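You operate a simulated robot arm through the tools that you are given. There is no shell and no other tool. Be economical: measure what you need, move in short steps, check, and stop when the job is done.

You run a simulated robot arm. Do the job below in one go: nothing can be reset, and whatever is moved stays where it is left.

Task
Band the green stack with a VIOLET paper band.
Fine: switch the bander on, set its knob, wrap once and switch it off again; the stack stays on the deck, the other stack and the pull slider stay.

Only the result counts: the job must be done as asked and must still hold three seconds after the hand-in. Knocking over, shifting, dropping, spilling or breaking anything else fails it.

Robot
A 7-joint arm with a two-finger parallel gripper on a trunk, on a base that drives. Base frame: it is fixed to the floor where the robot stands at the start and does not move with it; the origin is under the middle of the robot, x ahead of it, y to its left, z up; the surface under the hand at the start is at about z = 0.92. Units: m, degrees, N and s.
Its first joint turns from -166.0 to 166.0 degrees. Places, roughly: banding machine [0.8, 0.3, 1]; blue switch marked band power [0.5, 0.1, 0.9]; deck of the banding machine [0.7, 0.3, 0.9]; green button marked wrap [0.5, 0.4, 0.9]; knob marked paper band [0.5, 0.3, 0.9]; screen of the banding machine [0.9, 0.3, 1]; slider marked pull [0.9, 0.2, 1]. Payload 3.43 kg.
The tool frame sits at the grasp point between the pads (the TCP): z along the fingers, y along the line on which they close. The tips reach 0.03 m beyond it. Largest opening 0.094 m; finger width 0.028, thickness 0.01; the body of the gripper, 0.05 by 0.096 m, starts 0.055 m behind the TCP.
Orientation is told as [roll, pitch, yaw] about the base's x, y, z axes, in that order, counted from this pose: with the fingers straight down and closing along the base's y, the tool's x points along the base's -x, its y along +y and its z along -z.

Tools
- The arm moves only by the tool arm_command. Its argument "series" is a list of rows, each an object (a shift or turn left out is 0, a gripper value left out holds the last) with "dp": the shift along the tool's x, y, z in units of 50 mm (1.0 is 50 mm), a list of three; "turn": the turn, a rotation vector about the tool's x, y, z in units of 8 degrees (1.0 is 8 degrees), a list of three; "gripper": the finger opening in m, from 0 to 0.094. In form: [{"dp": [tx, ty, tz], "turn": [wx, wy, wz], "gripper": gripper}, ...]. A call has 1 to 8 rows; each row shifts and turns the commanded pose from where the row before left it, along the tool's axes as they then stand. A call with a number of a shift or a turn outside -1 to 1 is refused whole. Rows are played at 5 a second. More than 0.05 m and 8.6 degrees between two rows, or a gripper value outside its range, and nothing of the call is played. A pose out of reach is approached as far as the arm can. The call stops where the force on the tool passes 40 N (or 10 N more than at its start, if that is more) or the arm is blocked; 0.2 s more then pass. The fingers move at their own pace (about 0.045 m/s each) and stop on an object; they squeeze with about 32 N. The grip force told is the motor's: it shows also when the fingers shut on nothing. Time passes only in rows, and 0.2 s behind the last, so rows that do not move let the fingers close. It gives the time, the measured TCP pose, the force on the tool (base axes), the opening and the grip force at its end, in the units of the frame above (readings bear some noise), with the torque about the TCP (base axes, N m) and any sound that the robot's microphone picked up.
- Cameras (640 x 400 px; columns grow to the right, rows downward): "scene" is now at [0.5135, 0.2066, 1.0861]; the picture's right is [-0.12, -0.99, 0.00], its down [-0.25, 0.03, -0.97] and it looks along [0.96, -0.11, -0.25] (base axes); focal length 214 px, centre (320, 200). "wrist" rides on the gripper at [0.076, 0.014, -0.103] in the tool frame; the picture's right is [-0.18, 0.98, 0.00], its down [-0.75, -0.14, -0.64] and it looks along [-0.63, -0.12, 0.77] (tool axes); focal length 243 px, centre (320, 200). There is no depth. A picture from a camera that has moved, and an enlarged one, comes with that camera's place and axes in the base frame and with its lens.
- get_image(camera): a new picture of that camera. No time passes.
- lift_body(by): slides the trunk up (or, below 0, down) by that many m; the arm and the scene camera ride with it, the base frame stays. It gives what a move gives, with no picture.
- steer(legs): drives the robot by 1 to 6 legs, each [ahead, left, turn to the left] in m, m and degrees, along the robot's own axes; the way and the turn of a leg run together, so that a leg with both is an arc; at most 1.5 m and 180 degrees a leg. The arm and the cameras ride along, it lands a little off, and it stops where it bumps. It gives what a move gives.
- pan_tilt(pan, tilt): turns the head with the scene camera to pan (to the left, within 103 degrees either way) and tilt (down, from -29 to 69), counted from straight ahead of the robot. It gives what a move gives.
- enlarge(camera, box): a new picture of the part [left, top, right, bottom] of that camera's present view, enlarged. No time passes.
- sign_off(): hands the job in; it is judged then, once.

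Go step by step. Nothing tells you exact positions but the pictures and the camera data: compare them with the known pose of the tool, close in by small moves and look again before you grip or let go. The budget is 120 turns and 98 pictures, counting those below and the enlarged ones. Unless the task says otherwise, let go and move clear before handing in, and close with one line.

The tools are called after "Call:" as name(argument=value, ...) on one line, values as JSON. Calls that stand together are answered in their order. arm_command: Moves the arm, as the interface text tells. Its arguments: {"type":"object","properties":{"series":{"type":"array","items":{"type":"object","properties":{"dp":{"type":"array","items":{"type":"number"}},"turn":{"type":"array","items":{"type":"number"}},"gripper":{"type":"number"}}}}},"required":["series"]} The other tools are called the same way: lift_body (by) slides the trunk up or down; steer (legs) drives the base; pan_tilt (pan, tilt) turns the head that bears the scene camera; get_image (camera) takes a picture; enlarge (camera, box) takes an enlarged picture of a part of a camera's view; sign_off () hands the job in.

At the start:

```text
time_s: 0.0
tcp_pos: [0.6291, 0.2969, 1.1988]
tcp_rot: [0.1, 0.0, -0.1]
ft_force: [-0.8, -0.2, -0.2]
torque: [0.01, -0.01, -0.02]
gripper_width: 0.094
grip_force: 0.1
trunk travel left (down, up): [-0.15, 0.34]
robot x, y, heading: [-0.001, -0.001, -0.1]
head pan, tilt: [-6.7, 14.5]
```

scene: 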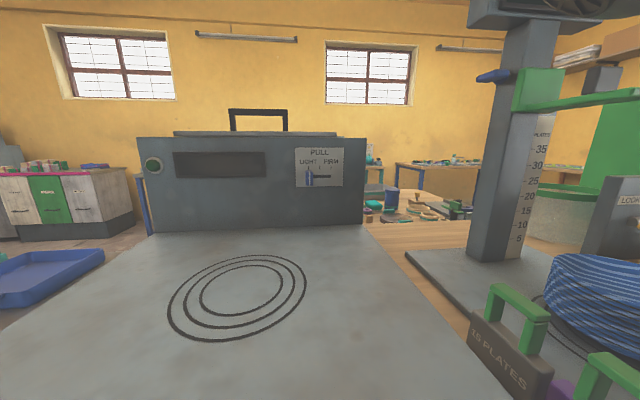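
wrist: 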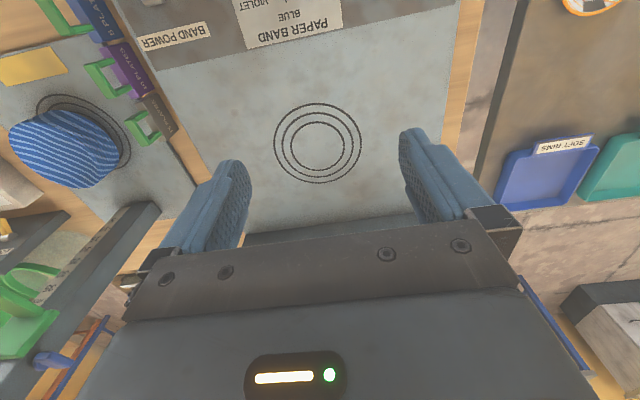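

The deck in front of me seems empty, with the controls on the near edge below the camera. I'll look down and to the sides to find the stacks and the controls.

Call:
pan_tilt(pan=0, tilt=60)

Call:
get_image(camera="scene")

Call:
pan_tilt(pan=-60, tilt=35)

Call:
get_image(camera="scene")

Call:
pan_tilt(pan=60, tilt=35)

Call:
get_image(camera="scene")

```text
time_s: 1.1
tcp_pos: [0.6286, 0.2956, 1.1988]
tcp_rot: [0.0, -0.1, 0.1]
ft_force: [-0.9, 0.0, 0.1]
torque: [0.01, -0.01, 0.0]
gripper_width: 0.0941
grip_force: 0.0
trunk travel left (down, up): [-0.15, 0.34]
robot x, y, heading: [0.0005, -0.0001, -0.2]
head pan, tilt: [0.0, 60.0]
```

```text
95 pictures are left
camera scene: at [0.4874, 0.2175, 1.019], right [0.0, -1.0, 0.0], down [-0.87, 0.0, -0.5], along [0.5, 0.0, -0.87], focal length 214 px, centre (320, 200)
```

scene: 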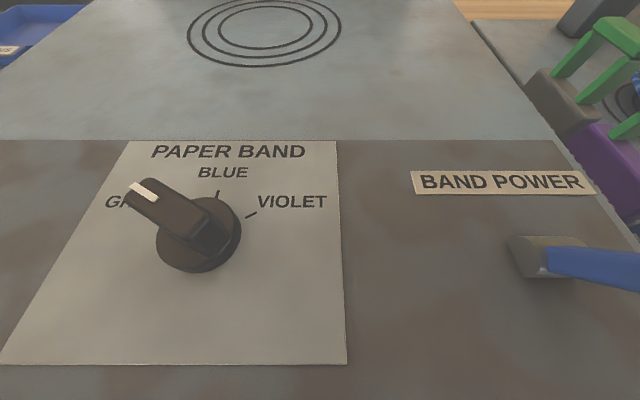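

```text
time_s: 2.4
tcp_pos: [0.6295, 0.2969, 1.1977]
tcp_rot: [0.0, 0.0, 0.1]
ft_force: [-0.2, 0.7, 0.0]
torque: [0.01, -0.01, -0.02]
gripper_width: 0.094
grip_force: 0.1
trunk travel left (down, up): [-0.15, 0.34]
robot x, y, heading: [-0.0025, -0.002, -0.2]
head pan, tilt: [-60.0, 35.0]
```

```text
94 pictures are left
camera scene: at [0.4648, 0.1413, 1.0532], right [-0.87, -0.5, 0.0], down [-0.29, 0.5, -0.82], along [0.41, -0.71, -0.57], focal length 214 px, centre (320, 200)
```

scene: 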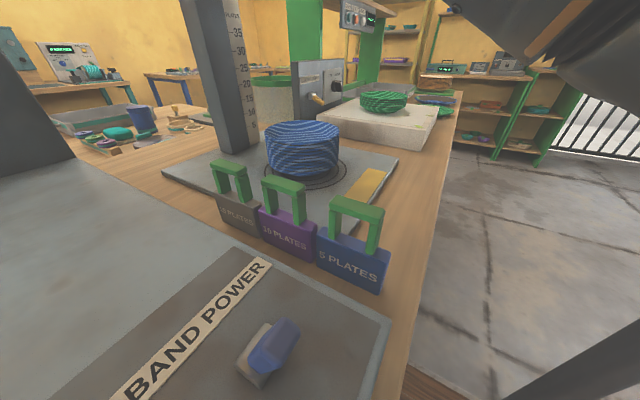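

```text
time_s: 4.4
tcp_pos: [0.6292, 0.296, 1.1996]
tcp_rot: [0.0, -0.1, 0.0]
ft_force: [1.2, -0.5, -0.7]
torque: [-0.01, 0.01, -0.01]
gripper_width: 0.0939
grip_force: 0.1
trunk travel left (down, up): [-0.15, 0.34]
robot x, y, heading: [0.0017, -0.002, 0.1]
head pan, tilt: [60.0, 35.0]
```

```text
93 pictures are left
camera scene: at [0.4648, 0.2938, 1.0532], right [0.87, -0.5, 0.0], down [-0.29, -0.5, -0.82], along [0.41, 0.71, -0.57], focal length 214 px, centre (320, 200)
```

scene: 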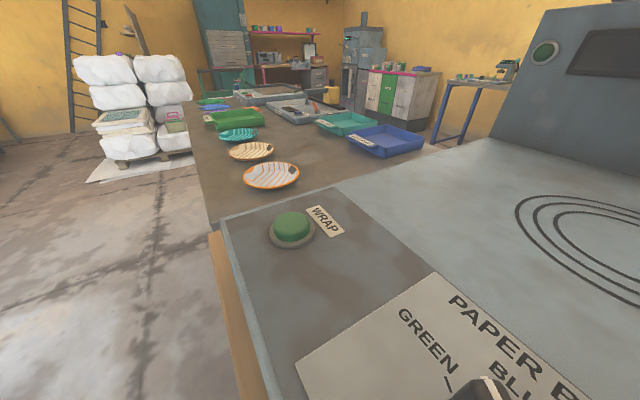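

The blue stack stands on the height gauge beside the bander; the green stack seems to sit on a white block to the right. I'll zoom in there.

Call:
pan_tilt(pan=-60, tilt=30)

Call:
enlarge(camera="scene", box=[160, 40, 480, 240])

Call:
pan_tilt(pan=-100, tilt=25)

Call:
get_image(camera="scene")

```text
time_s: 6.4
tcp_pos: [0.6289, 0.2961, 1.1994]
tcp_rot: [0.0, 0.0, -0.1]
ft_force: [0.7, 0.6, -0.4]
torque: [0.0, -0.01, -0.01]
gripper_width: 0.094
grip_force: 0.0
trunk travel left (down, up): [-0.15, 0.34]
robot x, y, heading: [-0.0009, -0.0023, -0.0]
head pan, tilt: [-60.0, 30.0]
```

```text
2.00 times, centred on (320, 140) of scene
camera zoom: at [0.466, 0.1392, 1.061], right [-0.87, -0.5, 0.0], down [-0.25, 0.43, -0.87], along [0.43, -0.75, -0.5], focal length 429 px, centre (320, 320)
```

zoom: 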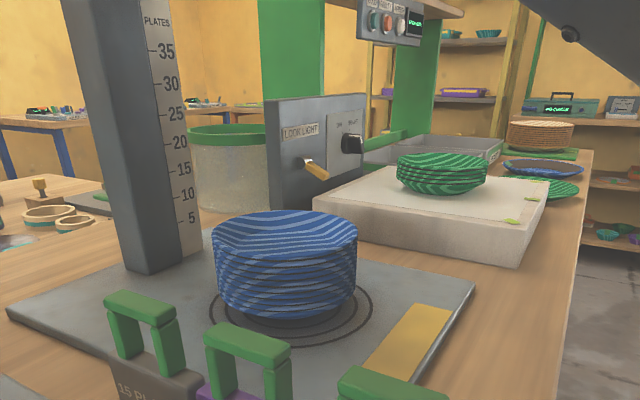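

```text
time_s: 7.5
tcp_pos: [0.6291, 0.2973, 1.1986]
tcp_rot: [-0.1, 0.0, 0.0]
ft_force: [0.3, -0.4, 0.5]
torque: [-0.03, 0.01, 0.01]
gripper_width: 0.0941
grip_force: 0.1
trunk travel left (down, up): [-0.15, 0.34]
robot x, y, heading: [-0.0039, -0.0003, 0.2]
head pan, tilt: [-100.0, 25.0]
```

```text
91 pictures are left
camera scene: at [0.4048, 0.1268, 1.069], right [-0.98, 0.17, 0.0], down [0.07, 0.42, -0.91], along [-0.16, -0.89, -0.42], focal length 214 px, centre (320, 200)
```

scene: 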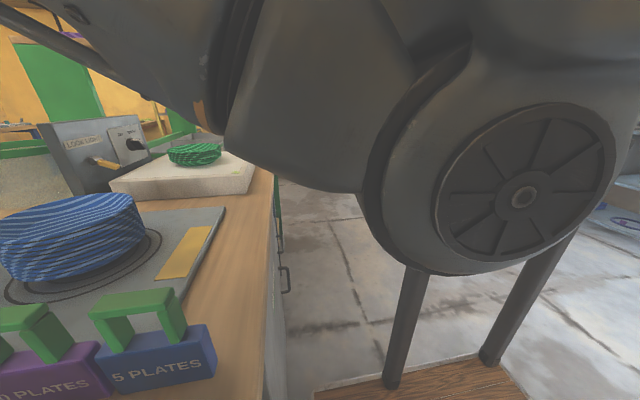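

The green stack sits on the white block near (0.6, -0.4), so it has to be carried to the deck. I'll back off, drive right and look at it closer.

Call:
steer(legs=[[-0.35, 0, 0], [0, -0.42, 0]])

Call:
pan_tilt(pan=-10, tilt=25)

Call:
get_image(camera="scene")

Call:
get_image(camera="wrist")

```text
time_s: 11.9
tcp_pos: [0.2834, -0.1264, 1.1985]
tcp_rot: [0.1, 0.1, -1.2]
ft_force: [0.0, 0.4, -0.2]
torque: [0.01, 0.01, 0.0]
gripper_width: 0.094
grip_force: 0.0
trunk travel left (down, up): [-0.15, 0.34]
robot x, y, heading: [-0.355, -0.4103, -0.9]
head pan, tilt: [-100.0, 25.0]
```

```text
time_s: 13.6
tcp_pos: [0.2824, -0.1272, 1.1985]
tcp_rot: [0.0, 0.0, -1.1]
ft_force: [-0.7, -0.4, -0.2]
torque: [-0.01, -0.02, 0.02]
gripper_width: 0.0941
grip_force: 0.1
trunk travel left (down, up): [-0.15, 0.34]
robot x, y, heading: [-0.353, -0.4083, -1.0]
head pan, tilt: [-10.0, 25.0]
```

```text
90 pictures are left
camera scene: at [0.1626, -0.2193, 1.069], right [-0.19, -0.98, 0.0], down [-0.41, 0.08, -0.91], along [0.89, -0.18, -0.42], focal length 214 px, centre (320, 200)
```

scene: 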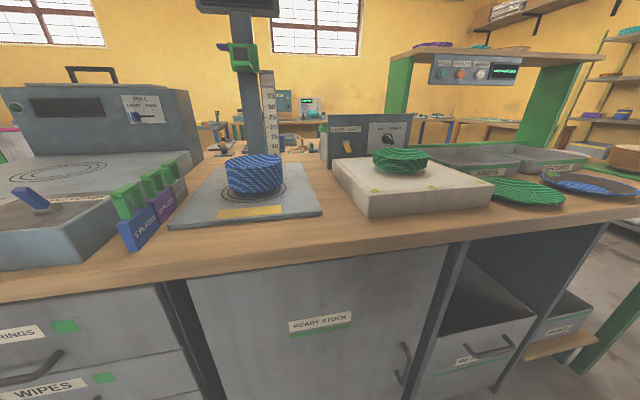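

```text
89 pictures are left
camera wrist: at [0.2077, -0.1114, 1.3017], right [0.2, 0.98, 0.0], down [0.75, -0.16, 0.64], along [0.63, -0.13, -0.77], focal length 243 px, centre (320, 200)
```

wrist: 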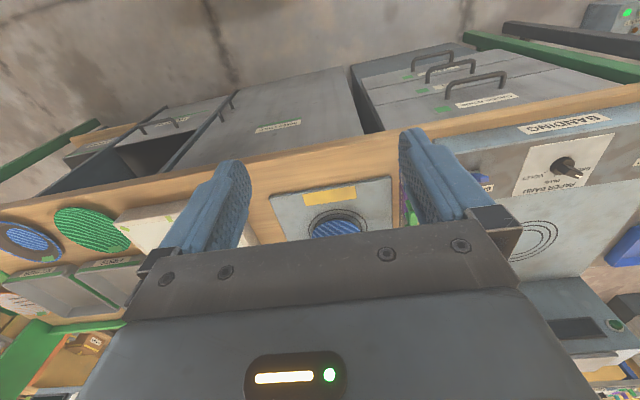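

The green stack is at about (0.635, -0.525), base z≈0.905, top diameter about 0.13, so it has to be pinched by the wall. I'll swing the arm right while clear of the bench, then drive up.

Call:
arm_command(series=[{"dp": [0, -1, 0]}, {"dp": [0, -1, 0]}, {"dp": [0, -1, 0]}, {"dp": [0, -1, 0]}, {"dp": [0, -1, 0]}, {"dp": [0, -1, 0]}, {"dp": [0, -1, 0]}, {"dp": [0, -0.8, 0]}])

Call:
steer(legs=[[0.2, 0, 1]])

Call:
get_image(camera="scene")

Call:
get_image(camera="wrist")

```text
time_s: 15.6
tcp_pos: [0.2848, -0.4886, 1.1956]
tcp_rot: [0.6, 0.4, 4.1]
ft_force: [-0.2, 0.4, 0.8]
torque: [0.0, 0.03, 0.0]
gripper_width: 0.0938
grip_force: 0.1
trunk travel left (down, up): [-0.15, 0.34]
robot x, y, heading: [-0.3557, -0.408, -1.2]
head pan, tilt: [-10.0, 25.0]
stopped in row 8: the arm was blocked; the commanded pose is now the measured one
```

```text
time_s: 17.1
tcp_pos: [0.4847, -0.4789, 1.1957]
tcp_rot: [0.5, 0.4, 5.2]
ft_force: [-0.3, -0.1, -0.2]
torque: [-0.03, -0.05, 0.01]
gripper_width: 0.0939
grip_force: 0.1
trunk travel left (down, up): [-0.15, 0.34]
robot x, y, heading: [-0.1492, -0.413, -0.2]
head pan, tilt: [-10.0, 25.0]
```

```text
88 pictures are left
camera scene: at [0.3593, -0.2114, 1.069], right [-0.17, -0.98, 0.0], down [-0.42, 0.07, -0.91], along [0.89, -0.16, -0.42], focal length 214 px, centre (320, 200)
```

scene: 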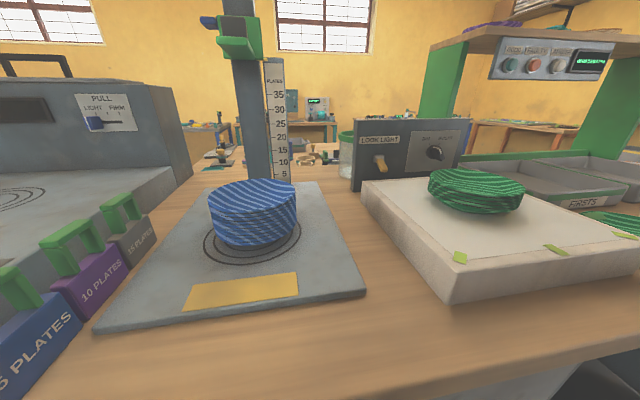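

```text
87 pictures are left
camera wrist: at [0.4109, -0.4729, 1.2986], right [0.09, 1.0, 0.01], down [0.77, -0.08, 0.64], along [0.63, -0.05, -0.77], focal length 243 px, centre (320, 200)
```

wrist: 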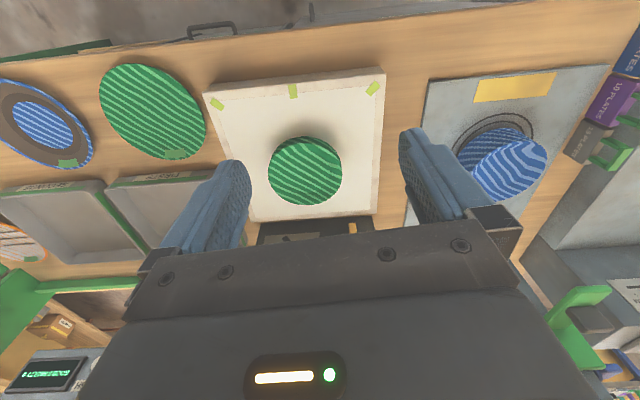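

Both stacks are visible now. I'll enlarge the green stack in both views to see its profile.

Call:
enlarge(camera="scene", box=[395, 140, 555, 240])

Call:
enlarge(camera="wrist", box=[225, 110, 385, 210])

```text
4.00 times, centred on (475, 190) of scene
camera zoom: at [0.3593, -0.2114, 1.069], right [-0.17, -0.98, 0.0], down [-0.42, 0.07, -0.91], along [0.89, -0.16, -0.42], focal length 858 px, centre (-300, 240)
```

zoom: 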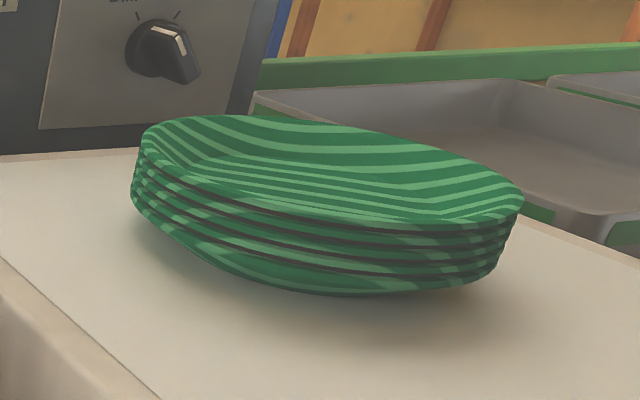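

```text
4.00 times, centred on (305, 160) of wrist
camera zoom: at [0.4109, -0.4729, 1.2986], right [0.09, 1.0, 0.01], down [0.77, -0.08, 0.64], along [0.63, -0.05, -0.77], focal length 970 px, centre (380, 360)
```

zoom: 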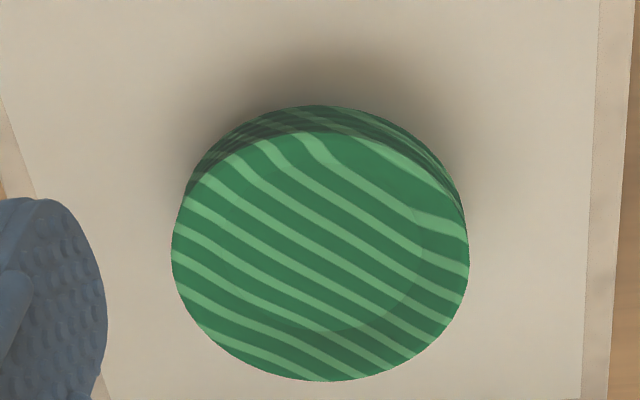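

The stack is about six dished plates, ~0.128 m across, centred near (0.636, -0.516). I'll lower the trunk a little for a more side-on view to measure its height and wall slope.

Call:
lift_body(by=-0.09)

Call:
pan_tilt(pan=-40, tilt=10)

Call:
get_image(camera="scene")

Call:
enlarge(camera="scene", box=[260, 160, 420, 260])

```text
time_s: 18.4
tcp_pos: [0.4857, -0.4785, 1.1041]
tcp_rot: [0.5, 0.3, 5.2]
ft_force: [-0.1, -0.6, 0.2]
torque: [0.0, 0.0, 0.01]
gripper_width: 0.0942
grip_force: 0.0
trunk travel left (down, up): [-0.06, 0.43]
robot x, y, heading: [-0.1516, -0.4087, -0.2]
head pan, tilt: [-10.0, 25.0]
```

```text
time_s: 19.4
tcp_pos: [0.4861, -0.4793, 1.1042]
tcp_rot: [0.4, 0.4, 5.2]
ft_force: [-1.0, 0.1, -0.5]
torque: [-0.02, 0.02, -0.01]
gripper_width: 0.094
grip_force: 0.0
trunk travel left (down, up): [-0.06, 0.43]
robot x, y, heading: [-0.1492, -0.4127, -0.1]
head pan, tilt: [-40.0, 10.0]
```

```text
84 pictures are left
camera scene: at [0.3397, -0.255, 1.0033], right [-0.64, -0.77, 0.0], down [-0.13, 0.11, -0.98], along [0.75, -0.63, -0.17], focal length 214 px, centre (320, 200)
```

scene: 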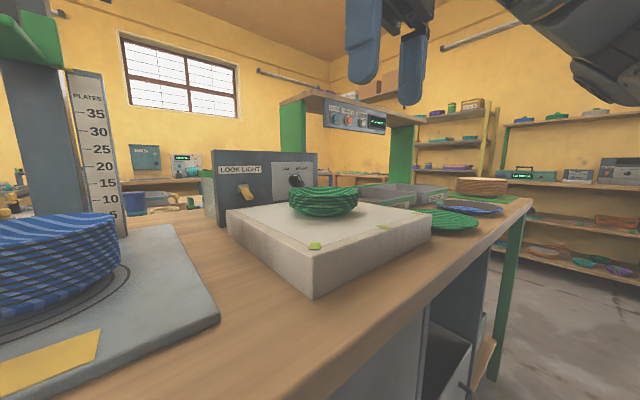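

```text
4.00 times, centred on (340, 210) of scene
camera zoom: at [0.3397, -0.255, 1.0033], right [-0.64, -0.77, 0.0], down [-0.13, 0.11, -0.98], along [0.75, -0.63, -0.17], focal length 858 px, centre (240, 160)
```

zoom: 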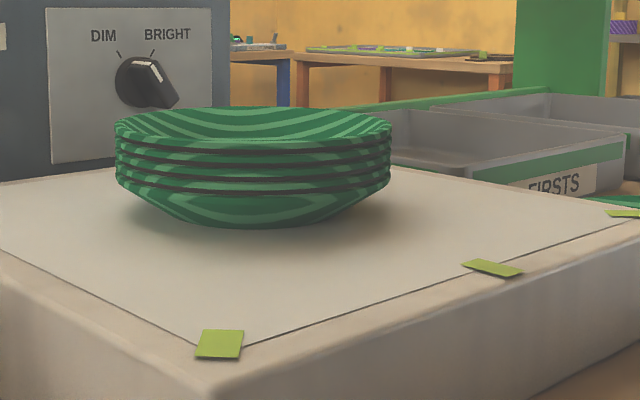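

Profile: rims at z≈0.924–0.952, base ≈0.91, wall slope ~35°. I plan to pinch the near wall with the fingers tilted forward-down, closing in the x–z plane; first I turn the hand 90° about its axis.

Call:
arm_command(series=[{"turn": [0, 0, -1]}, {"turn": [0, 0, -1]}, {"turn": [0, 0, -1]}, {"turn": [0, 0, -1]}, {"turn": [0, 0, -1]}, {"turn": [0, 0, -1]}, {"turn": [0, 0, -1]}, {"turn": [0, 0, -1]}])

```text
time_s: 21.1
tcp_pos: [0.4555, -0.4279, 1.0782]
tcp_rot: [0.5, -0.3, 69.1]
ft_force: [-0.9, -0.5, -0.3]
torque: [0.03, -0.03, -0.02]
gripper_width: 0.0938
grip_force: 0.0
out of reach, approached as far as the arm can: row 7, 8
trunk travel left (down, up): [-0.06, 0.43]
robot x, y, heading: [-0.1549, -0.4091, -0.1]
head pan, tilt: [-40.0, 10.0]
```

Yaw is near 70° but the arm is getting close to its limit there; tilting forward should relax the wrist. I'll tilt the fingers forward step by step.

Call:
arm_command(series=[{"turn": [1, 0, 0]}, {"turn": [1, 0, 0]}, {"turn": [1, 0, 0]}, {"turn": [1, 0, 0]}, {"turn": [1, 0, 0]}, {"turn": [1, 0, 0]}])

Call:
get_image(camera="wrist")

```text
time_s: 22.6
tcp_pos: [0.4555, -0.427, 1.0783]
tcp_rot: [-47.5, -0.3, 69.2]
ft_force: [0.2, -0.7, -1.4]
torque: [0.01, 0.0, 0.0]
gripper_width: 0.0941
grip_force: 0.1
trunk travel left (down, up): [-0.06, 0.43]
robot x, y, heading: [-0.1532, -0.4102, -0.1]
head pan, tilt: [-40.0, 10.0]
```

```text
82 pictures are left
camera wrist: at [0.35, -0.4692, 1.1367], right [-0.55, 0.41, -0.72], down [-0.09, 0.84, 0.54], along [0.83, 0.36, -0.43], focal length 243 px, centre (320, 200)
```

wrist: 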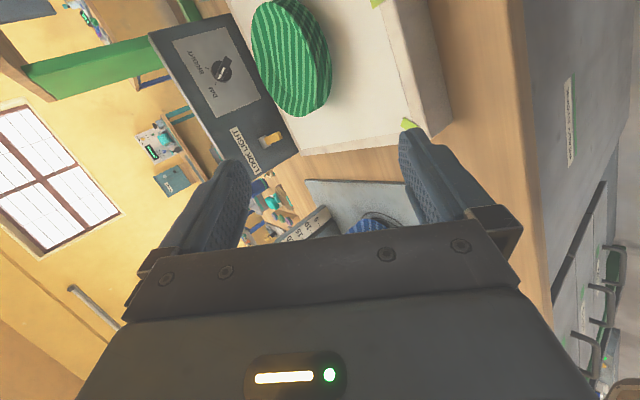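

Fingers now point forward-down along heading about -21° in yaw, which suits the pinch. I'll align laterally with the stack, tilt to ~51°, narrow the opening and come to about 6 cm short of the rim.

Call:
arm_command(series=[{"turn": [0.4, 0, 0], "dp": [0.37, 0, 0], "gripper": 0.05}, {"dp": [0, 0.15, 0.75]}, {"dp": [0, 0.15, 0.75]}, {"dp": [0, 0.15, 0.8]}, {}])

Call:
get_image(camera="wrist")

Call:
get_image(camera="scene")

```text
time_s: 23.8
tcp_pos: [0.533, -0.4599, 0.9942]
tcp_rot: [-49.3, -2.0, 70.4]
ft_force: [0.7, 0.1, -0.8]
torque: [0.02, -0.01, -0.02]
gripper_width: 0.0499
grip_force: 0.2
out of reach, approached as far as the arm can: row 2, 3, 4
trunk travel left (down, up): [-0.06, 0.43]
robot x, y, heading: [-0.1521, -0.4081, -0.1]
head pan, tilt: [-40.0, 10.0]
```

```text
81 pictures are left
camera wrist: at [0.4265, -0.5059, 1.0473], right [-0.53, 0.41, -0.74], down [-0.12, 0.82, 0.55], along [0.84, 0.39, -0.39], focal length 243 px, centre (320, 200)
```

wrist: 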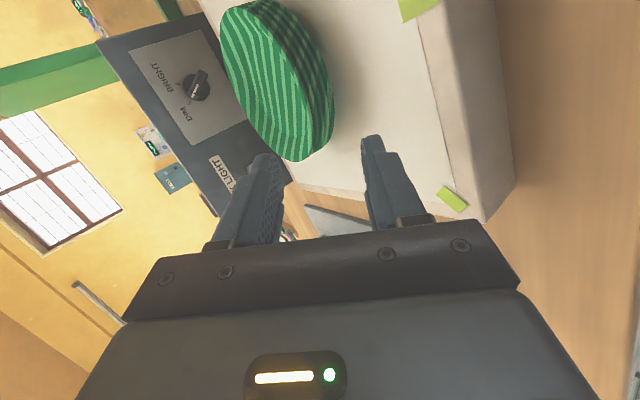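

```text
80 pictures are left
camera scene: at [0.3396, -0.2551, 1.0034], right [-0.64, -0.77, 0.0], down [-0.13, 0.11, -0.98], along [0.75, -0.63, -0.17], focal length 214 px, centre (320, 200)
```

scene: 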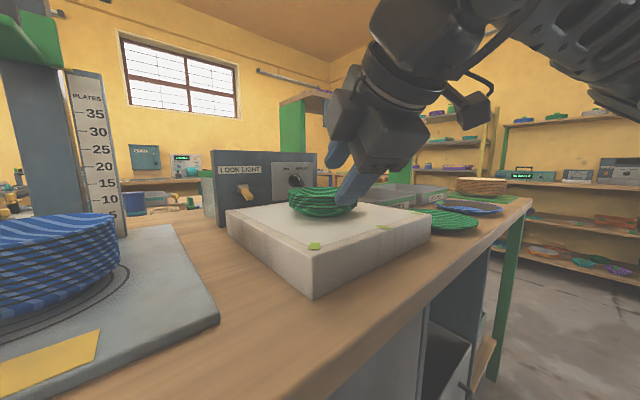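

The view is good but the arm hits a limit here. I'll pull back and place the robot further right so that the stack lies ahead-left, which was the arm's comfortable side and gives a better profile view.

Call:
arm_command(series=[{"dp": [0, 0, -1]}, {"dp": [0, 0, -1]}, {"dp": [0, 0, -1]}])

Call:
steer(legs=[[-0.25, 0, 0], [0, -0.5, 0]])

Call:
pan_tilt(pan=30, tilt=12)

Call:
get_image(camera="scene")

```text
time_s: 24.4
tcp_pos: [0.4655, -0.4077, 1.0548]
tcp_rot: [-46.0, -7.2, 77.7]
ft_force: [0.3, 0.8, 0.2]
torque: [-0.01, -0.03, -0.01]
gripper_width: 0.0499
grip_force: 0.0
out of reach, approached as far as the arm can: row 1
trunk travel left (down, up): [-0.06, 0.43]
robot x, y, heading: [-0.157, -0.4097, -0.1]
head pan, tilt: [-40.0, 10.0]
stopped in row 3: the arm was blocked; the commanded pose is now the measured one
```

```text
time_s: 28.8
tcp_pos: [0.21, -0.9112, 1.0538]
tcp_rot: [-46.1, -7.1, 77.7]
ft_force: [-0.1, -0.5, -0.7]
torque: [0.03, 0.0, 0.0]
gripper_width: 0.05
grip_force: 0.1
trunk travel left (down, up): [-0.06, 0.43]
robot x, y, heading: [-0.4084, -0.9138, 0.2]
head pan, tilt: [-40.0, 10.0]
```

```text
time_s: 30.2
tcp_pos: [0.21, -0.9103, 1.0548]
tcp_rot: [-46.1, -7.2, 77.6]
ft_force: [0.1, 0.1, 0.2]
torque: [0.0, -0.01, 0.02]
gripper_width: 0.05
grip_force: 0.0
trunk travel left (down, up): [-0.06, 0.43]
robot x, y, heading: [-0.4109, -0.9126, -0.2]
head pan, tilt: [30.0, 12.0]
```

```text
79 pictures are left
camera scene: at [0.0936, -0.6514, 1.0001], right [0.5, -0.87, 0.0], down [-0.18, -0.1, -0.98], along [0.85, 0.49, -0.21], focal length 214 px, centre (320, 200)
```

scene: 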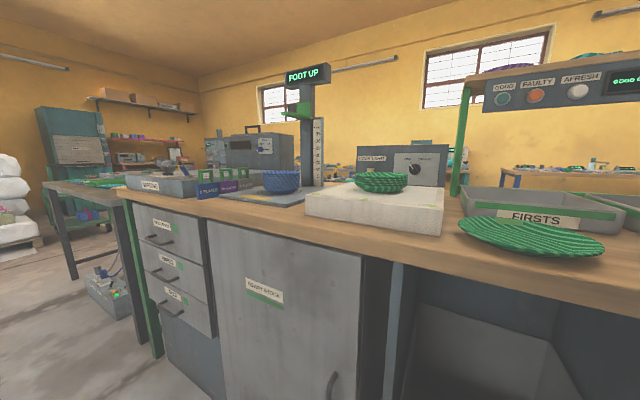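

No obstruction here. Now I shift the hand to the robot's left so it takes the comfortable configuration before driving up.

Call:
arm_command(series=[{"dp": [-0.98, 0.23, -0.07]}, {"dp": [-0.98, 0.23, -0.07]}, {"dp": [-0.98, 0.23, -0.07]}, {"dp": [-0.98, 0.23, -0.07]}, {"dp": [-0.98, 0.23, -0.07]}])

```text
refused: row 1 steps farther than a row can; nothing moved
```

Call:
arm_command(series=[{"dp": [-0.8, 0.19, -0.06]}, {"dp": [-0.8, 0.19, -0.06]}, {"dp": [-0.8, 0.19, -0.06]}, {"dp": [-0.8, 0.19, -0.06]}, {"dp": [-0.8, 0.19, -0.06]}, {"dp": [-0.8, 0.19, -0.06]}])

```text
time_s: 31.6
tcp_pos: [0.218, -0.6685, 1.0479]
tcp_rot: [-43.4, -7.7, 76.8]
ft_force: [0.4, -0.2, 1.0]
torque: [-0.04, -0.04, 0.0]
gripper_width: 0.0501
grip_force: 0.1
trunk travel left (down, up): [-0.06, 0.43]
robot x, y, heading: [-0.4051, -0.9134, -0.1]
head pan, tilt: [30.0, 12.0]
```

Orientation needs a small clean-up: removing the pitch and setting a 50° tilt.

Call:
arm_command(series=[{"turn": [0.41, 0.31, -0.37]}, {"turn": [0.41, 0.31, -0.37]}, {}])

Call:
steer(legs=[[0.23, 0, 0]])

Call:
get_image(camera="scene")

Call:
get_image(camera="wrist")

```text
time_s: 32.4
tcp_pos: [0.2438, -0.6763, 1.0213]
tcp_rot: [-49.8, -0.2, 77.9]
ft_force: [0.0, 0.5, 0.1]
torque: [-0.03, 0.02, 0.05]
gripper_width: 0.0501
grip_force: 0.0
out of reach, approached as far as the arm can: row 1, 2
trunk travel left (down, up): [-0.06, 0.43]
robot x, y, heading: [-0.4096, -0.9145, 0.0]
head pan, tilt: [30.0, 12.0]
```

```text
time_s: 34.1
tcp_pos: [0.4731, -0.6763, 1.0189]
tcp_rot: [-49.8, 0.3, 77.9]
ft_force: [0.8, -0.2, 0.0]
torque: [0.0, -0.02, 0.0]
gripper_width: 0.0498
grip_force: 0.0
trunk travel left (down, up): [-0.06, 0.43]
robot x, y, heading: [-0.1841, -0.9158, -0.4]
head pan, tilt: [30.0, 12.0]
```

```text
78 pictures are left
camera scene: at [0.3235, -0.6534, 1.0001], right [0.5, -0.87, 0.0], down [-0.18, -0.1, -0.98], along [0.85, 0.48, -0.21], focal length 214 px, centre (320, 200)
```

scene: 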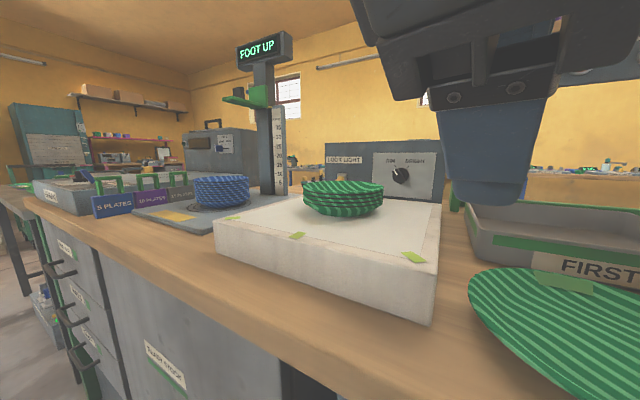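

```text
77 pictures are left
camera wrist: at [0.3732, -0.7337, 1.0744], right [-0.58, 0.31, -0.75], down [-0.23, 0.82, 0.52], along [0.78, 0.48, -0.41], focal length 243 px, centre (320, 200)
```

wrist: 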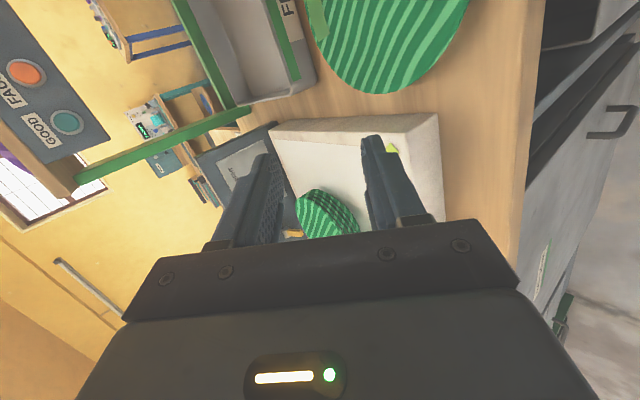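

The stack is confirmed at about (0.636, -0.518). I'll slide the hand left to line up about 6 cm short of the rim.

Call:
arm_command(series=[{"dp": [-0.75, 0.11, 0.05]}, {"dp": [-0.75, 0.11, 0.05]}, {"dp": [-0.75, 0.11, 0.05]}, {"dp": [-0.75, 0.11, 0.05]}, {"dp": [-0.76, 0.12, 0.05]}, {}])

Call:
get_image(camera="scene")

Call:
get_image(camera="wrist")

```text
time_s: 35.5
tcp_pos: [0.5066, -0.4923, 0.9681]
tcp_rot: [-47.2, 1.2, 77.8]
ft_force: [-0.9, -0.2, 0.2]
torque: [0.03, 0.0, 0.03]
gripper_width: 0.0501
grip_force: 0.0
trunk travel left (down, up): [-0.06, 0.43]
robot x, y, heading: [-0.1807, -0.916, -0.2]
head pan, tilt: [30.0, 12.0]
```

```text
76 pictures are left
camera scene: at [0.3234, -0.6533, 1.0001], right [0.5, -0.87, 0.0], down [-0.18, -0.1, -0.98], along [0.85, 0.49, -0.21], focal length 214 px, centre (320, 200)
```

scene: 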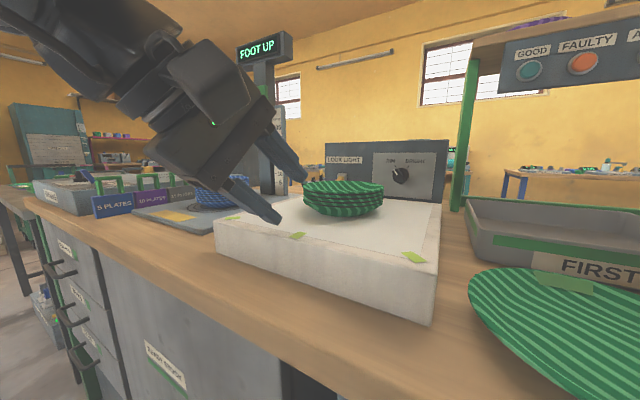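

```text
75 pictures are left
camera wrist: at [0.409, -0.5486, 1.028], right [-0.62, 0.31, -0.72], down [-0.2, 0.83, 0.53], along [0.76, 0.47, -0.45], focal length 243 px, centre (320, 200)
```

wrist: 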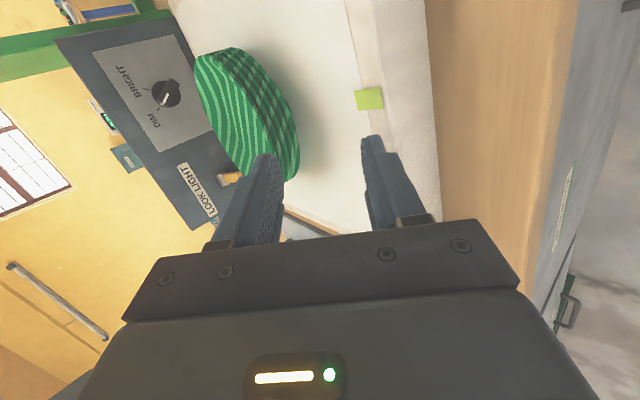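

This gives a clean profile view of fingers and stack. I'll enlarge it to measure the gap and heights.

Call:
enlarge(camera="scene", box=[230, 130, 390, 230])

```text
4.00 times, centred on (310, 180) of scene
camera zoom: at [0.3234, -0.6533, 1.0001], right [0.5, -0.87, 0.0], down [-0.18, -0.1, -0.98], along [0.85, 0.49, -0.21], focal length 858 px, centre (360, 280)
```

zoom: 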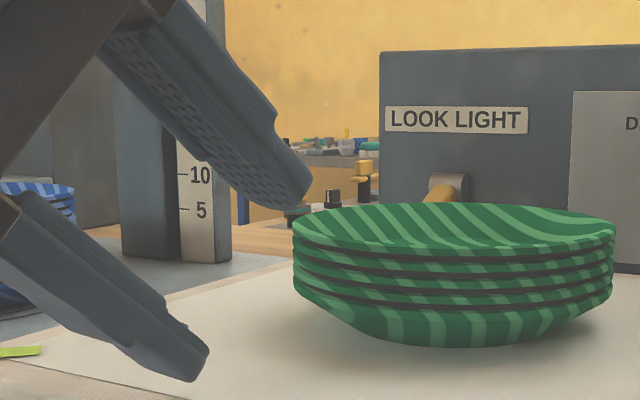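

Measured: base 0.911, bottom rim 0.924, top rim 0.949, and I'm laterally aligned. I'll set a 50° tilt, narrow the opening to 0.03 and come to 3 cm short on the entry line.

Call:
arm_command(series=[{"turn": [0.35, 0, 0], "gripper": 0.03}, {"dp": [0, -0.2, 0.23]}, {"dp": [0, -0.2, 0.23]}, {}])

Call:
enlarge(camera="scene", box=[230, 130, 390, 230])

Call:
get_image(camera="wrist")

```text
time_s: 36.5
tcp_pos: [0.5333, -0.496, 0.965]
tcp_rot: [-50.3, 1.6, 78.2]
ft_force: [-0.2, 0.0, 0.6]
torque: [-0.03, 0.01, -0.02]
gripper_width: 0.0302
grip_force: 0.1
trunk travel left (down, up): [-0.06, 0.43]
robot x, y, heading: [-0.1785, -0.9164, -0.4]
head pan, tilt: [30.0, 12.0]
```

```text
4.00 times, centred on (310, 180) of scene
camera zoom: at [0.3235, -0.6533, 1.0001], right [0.5, -0.87, 0.0], down [-0.18, -0.1, -0.98], along [0.85, 0.49, -0.21], focal length 858 px, centre (360, 280)
```

zoom: 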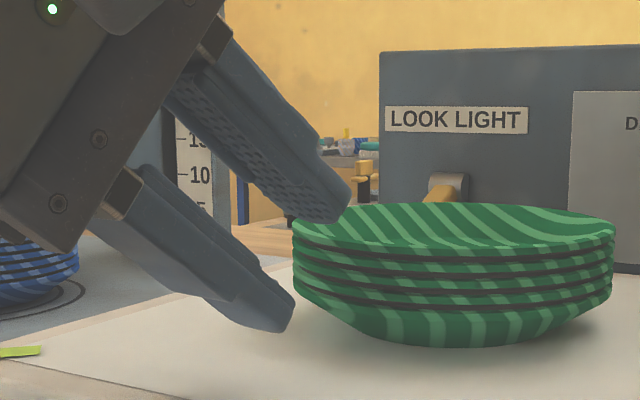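

```text
72 pictures are left
camera wrist: at [0.4339, -0.5517, 1.0228], right [-0.58, 0.29, -0.76], down [-0.24, 0.83, 0.5], along [0.78, 0.47, -0.42], focal length 243 px, centre (320, 200)
```

wrist: 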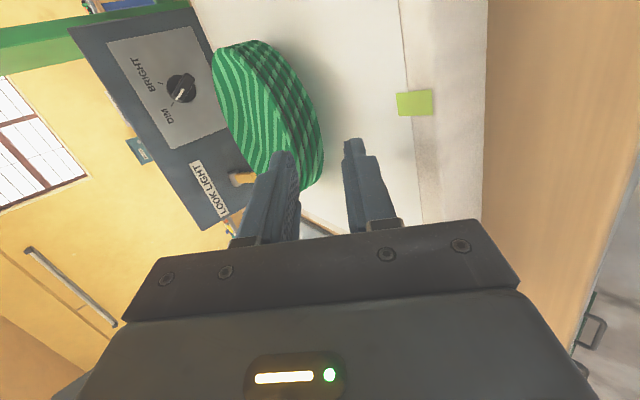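

Aligned well laterally; about 6 mm low relative to the entry line. I'll correct that and advance half way.

Call:
arm_command(series=[{"dp": [0, -0.12, 0]}, {"dp": [0, 0, 0.3]}, {}])

Call:
enlarge(camera="scene", box=[230, 130, 390, 230])

Call:
enlarge(camera="wrist", box=[200, 80, 440, 230])

```text
time_s: 37.4
tcp_pos: [0.551, -0.5009, 0.9627]
tcp_rot: [-50.1, 1.4, 78.1]
ft_force: [-0.3, -0.3, 0.2]
torque: [-0.03, 0.01, 0.02]
gripper_width: 0.0299
grip_force: 0.1
trunk travel left (down, up): [-0.06, 0.43]
robot x, y, heading: [-0.1784, -0.9151, -0.5]
head pan, tilt: [30.0, 12.0]
```

```text
4.00 times, centred on (310, 180) of scene
camera zoom: at [0.3235, -0.6533, 1.0001], right [0.5, -0.87, 0.0], down [-0.18, -0.1, -0.98], along [0.85, 0.49, -0.21], focal length 858 px, centre (360, 280)
```

zoom: 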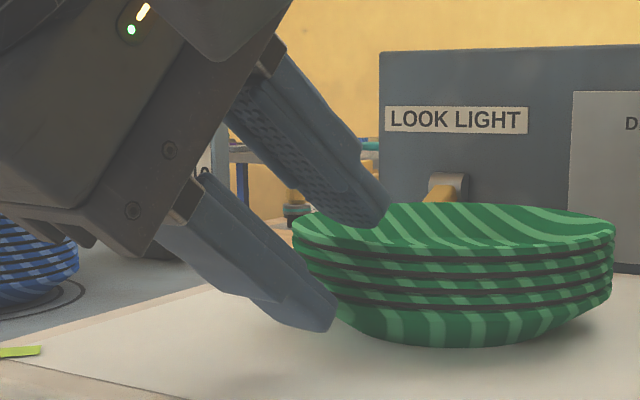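

```text
2.67 times, centred on (320, 155) of wrist
camera zoom: at [0.4513, -0.557, 1.0193], right [-0.58, 0.3, -0.76], down [-0.23, 0.83, 0.5], along [0.78, 0.47, -0.42], focal length 647 px, centre (320, 320)
```

zoom: 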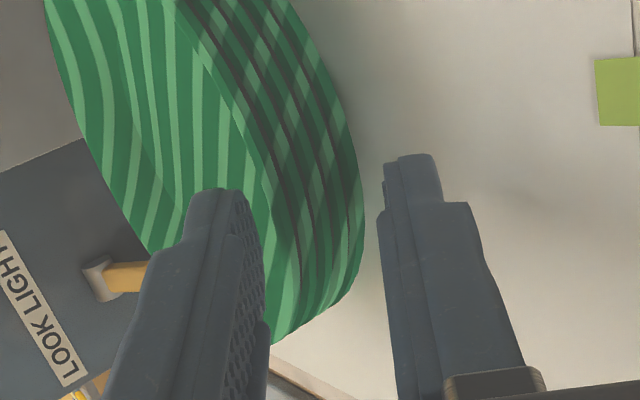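

The fingers bracket the wall cleanly. I'll advance the remaining 15 mm.

Call:
arm_command(series=[{"dp": [0, 0, 0.15]}, {"dp": [0, 0, 0.15]}, {}])

Call:
enlarge(camera="scene", box=[230, 130, 390, 230])

Call:
enlarge(camera="wrist", box=[200, 80, 440, 230])

```text
time_s: 38.1
tcp_pos: [0.5634, -0.5049, 0.9541]
tcp_rot: [-50.0, 1.1, 77.9]
ft_force: [-0.5, -0.3, -1.1]
torque: [-0.02, 0.05, 0.01]
gripper_width: 0.0298
grip_force: 0.1
trunk travel left (down, up): [-0.06, 0.43]
robot x, y, heading: [-0.1784, -0.9162, -0.2]
head pan, tilt: [30.0, 12.0]
```

```text
4.00 times, centred on (310, 180) of scene
camera zoom: at [0.3235, -0.6533, 1.0001], right [0.5, -0.87, 0.0], down [-0.18, -0.1, -0.98], along [0.85, 0.49, -0.21], focal length 858 px, centre (360, 280)
```

zoom: 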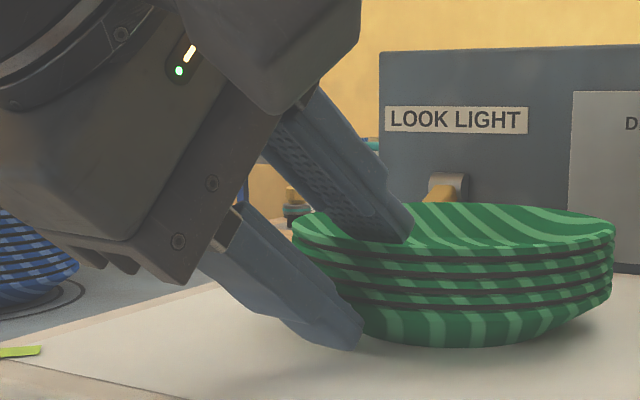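

```text
2.67 times, centred on (320, 155) of wrist
camera zoom: at [0.463, -0.5602, 1.0103], right [-0.58, 0.3, -0.76], down [-0.23, 0.83, 0.51], along [0.78, 0.47, -0.41], focal length 647 px, centre (320, 320)
```

zoom: 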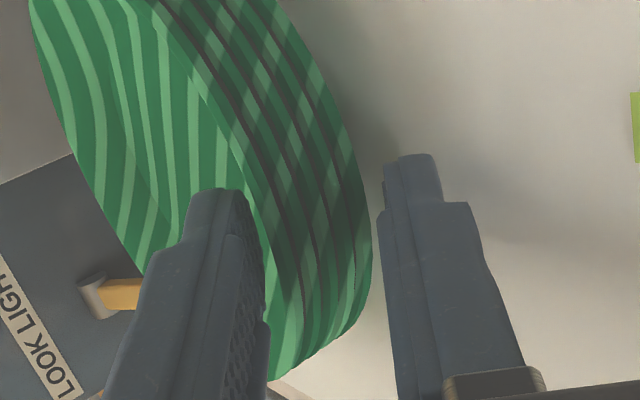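

No contact yet; the outer finger is close under the rim and the inner has room. I'll go 3 mm deeper, narrow and re-centre, then close.

Call:
arm_command(series=[{"dp": [0, 0, 0.06]}, {"gripper": 0.024, "dp": [0, 0.05, 0]}, {"dp": [0, 0.05, 0]}, {"gripper": 0.0}, {}, {}, {}])

Call:
enlarge(camera="scene", box=[230, 130, 390, 230])

Call:
enlarge(camera="wrist", box=[200, 80, 440, 230])

```text
time_s: 39.8
tcp_pos: [0.5622, -0.5039, 0.9473]
tcp_rot: [-50.2, 1.4, 78.0]
ft_force: [5.5, -5.1, 18.1]
torque: [-0.49, -0.93, -0.09]
gripper_width: 0.021
grip_force: 32.2
trunk travel left (down, up): [-0.06, 0.43]
robot x, y, heading: [-0.1775, -0.9156, -0.3]
head pan, tilt: [30.0, 12.0]
```

```text
4.00 times, centred on (310, 180) of scene
camera zoom: at [0.3233, -0.6537, 1.0005], right [0.5, -0.87, 0.0], down [-0.18, -0.1, -0.98], along [0.85, 0.48, -0.21], focal length 858 px, centre (360, 280)
```

zoom: 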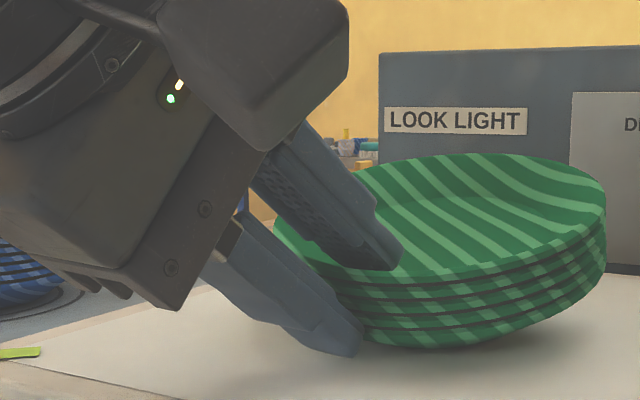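

```text
2.67 times, centred on (320, 155) of wrist
camera zoom: at [0.4612, -0.5591, 1.0044], right [-0.58, 0.29, -0.76], down [-0.23, 0.83, 0.5], along [0.78, 0.47, -0.41], focal length 647 px, centre (320, 320)
```

zoom: 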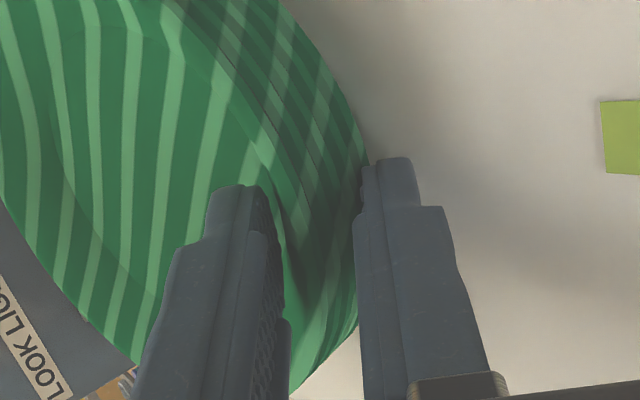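

The stack is gripped as one body, tilted somewhat. I'll lift slowly by 3 cm and check whether it holds.

Call:
arm_command(series=[{"dp": [0, -0.15, -0.13]}, {"dp": [0, -0.15, -0.13]}, {"dp": [0, -0.15, -0.13]}, {}])

Call:
get_image(camera="scene")

Call:
get_image(camera="wrist")

```text
time_s: 41.0
tcp_pos: [0.5601, -0.5018, 0.9712]
tcp_rot: [-49.6, 1.8, 77.9]
ft_force: [0.8, -0.8, -0.5]
torque: [-0.01, 0.03, 0.0]
gripper_width: 0.0206
grip_force: 31.9
trunk travel left (down, up): [-0.06, 0.43]
robot x, y, heading: [-0.1832, -0.9148, -0.5]
head pan, tilt: [30.0, 12.0]
stopped in row 4: the arm was blocked; the commanded pose is now the measured one
```

```text
65 pictures are left
camera scene: at [0.3234, -0.6533, 1.0001], right [0.5, -0.87, 0.0], down [-0.18, -0.1, -0.98], along [0.85, 0.48, -0.21], focal length 214 px, centre (320, 200)
```

scene: 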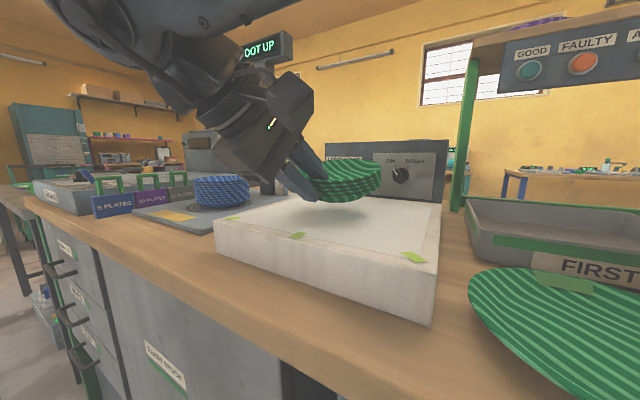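

```text
64 pictures are left
camera wrist: at [0.4601, -0.5572, 1.0291], right [-0.59, 0.29, -0.75], down [-0.23, 0.83, 0.5], along [0.77, 0.47, -0.42], focal length 243 px, centre (320, 200)
```

wrist: 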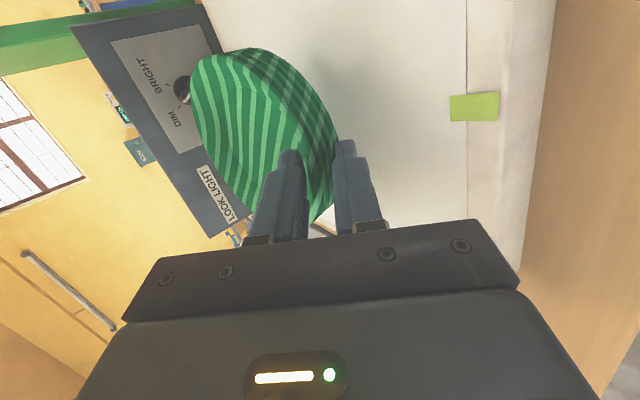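

The stack is lifted and held firmly. I'll raise the trunk, back off, drive left and come up to the banding machine's deck.

Call:
lift_body(by=0.15)

Call:
steer(legs=[[-0.3, 0, 0], [0, 0.79, 0]])

Call:
get_image(camera="scene")

Call:
get_image(camera="wrist")

```text
time_s: 42.7
tcp_pos: [0.5604, -0.5017, 1.1208]
tcp_rot: [-49.7, 1.6, 78.1]
ft_force: [-0.5, 0.1, -0.6]
torque: [-0.01, 0.05, -0.01]
gripper_width: 0.0201
grip_force: 31.7
trunk travel left (down, up): [-0.21, 0.28]
robot x, y, heading: [-0.1787, -0.9177, -0.4]
head pan, tilt: [30.0, 12.0]
```

```text
time_s: 48.6
tcp_pos: [0.2661, 0.2764, 1.1212]
tcp_rot: [-49.7, 1.7, 77.8]
ft_force: [0.3, -1.0, -0.9]
torque: [-0.05, 0.03, -0.02]
gripper_width: 0.0194
grip_force: 32.0
trunk travel left (down, up): [-0.21, 0.28]
robot x, y, heading: [-0.4774, -0.1319, -0.6]
head pan, tilt: [30.0, 12.0]
```

```text
63 pictures are left
camera scene: at [0.0287, 0.1249, 1.1501], right [0.49, -0.87, 0.0], down [-0.18, -0.1, -0.98], along [0.85, 0.48, -0.21], focal length 214 px, centre (320, 200)
```

scene: 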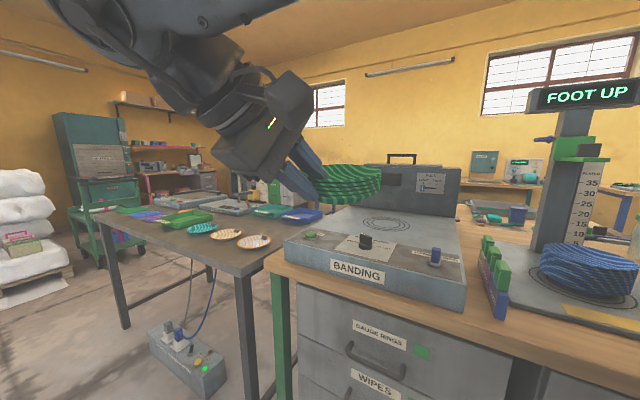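

```text
62 pictures are left
camera wrist: at [0.1659, 0.2202, 1.1793], right [-0.59, 0.29, -0.76], down [-0.23, 0.84, 0.5], along [0.78, 0.46, -0.42], focal length 243 px, centre (320, 200)
```

wrist: 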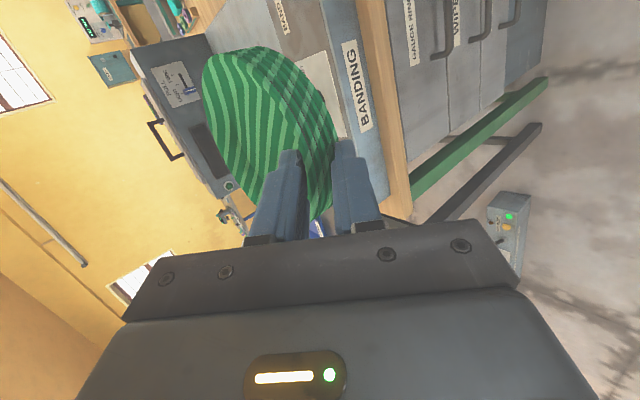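

The deck is ahead and clear. I'll drive forward 0.40 so the stack hangs over the rings.

Call:
steer(legs=[[0.4, 0.01, 0.5]])

Call:
pan_tilt(pan=25, tilt=30)

Call:
get_image(camera="scene")

Call:
get_image(camera="wrist")

```text
time_s: 51.0
tcp_pos: [0.6619, 0.2808, 1.1209]
tcp_rot: [-49.7, 1.7, 77.8]
ft_force: [0.5, 0.0, -1.2]
torque: [-0.01, 0.03, -0.01]
gripper_width: 0.0195
grip_force: 32.1
trunk travel left (down, up): [-0.21, 0.28]
robot x, y, heading: [-0.0782, -0.1243, -0.9]
head pan, tilt: [30.0, 12.0]
```

```text
time_s: 51.8
tcp_pos: [0.662, 0.2798, 1.1193]
tcp_rot: [-49.7, 1.7, 77.8]
ft_force: [0.3, -0.1, 0.1]
torque: [0.02, 0.04, 0.01]
gripper_width: 0.0193
grip_force: 31.7
trunk travel left (down, up): [-0.21, 0.28]
robot x, y, heading: [-0.0809, -0.1249, -0.7]
head pan, tilt: [25.0, 30.0]
```

```text
61 pictures are left
camera scene: at [0.4258, 0.122, 1.121], right [0.41, -0.91, 0.0], down [-0.46, -0.21, -0.87], along [0.79, 0.36, -0.5], focal length 214 px, centre (320, 200)
```

scene: 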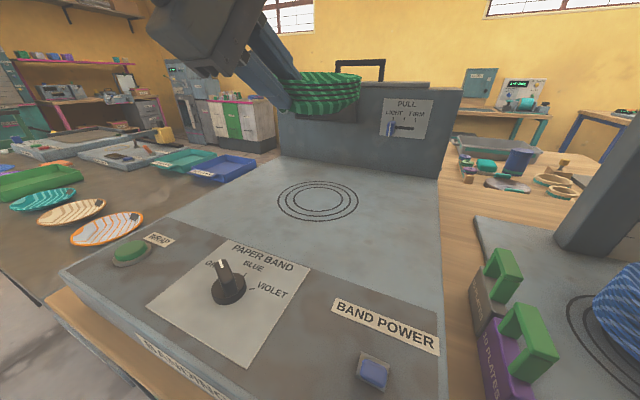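

```text
60 pictures are left
camera wrist: at [0.5621, 0.2257, 1.1782], right [-0.59, 0.29, -0.75], down [-0.23, 0.84, 0.5], along [0.78, 0.46, -0.43], focal length 243 px, centre (320, 200)
```

wrist: 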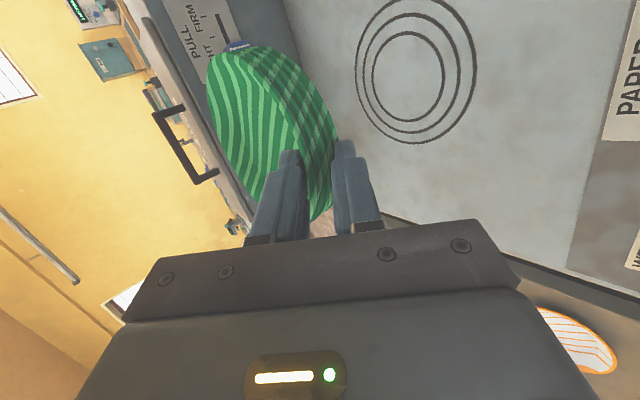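

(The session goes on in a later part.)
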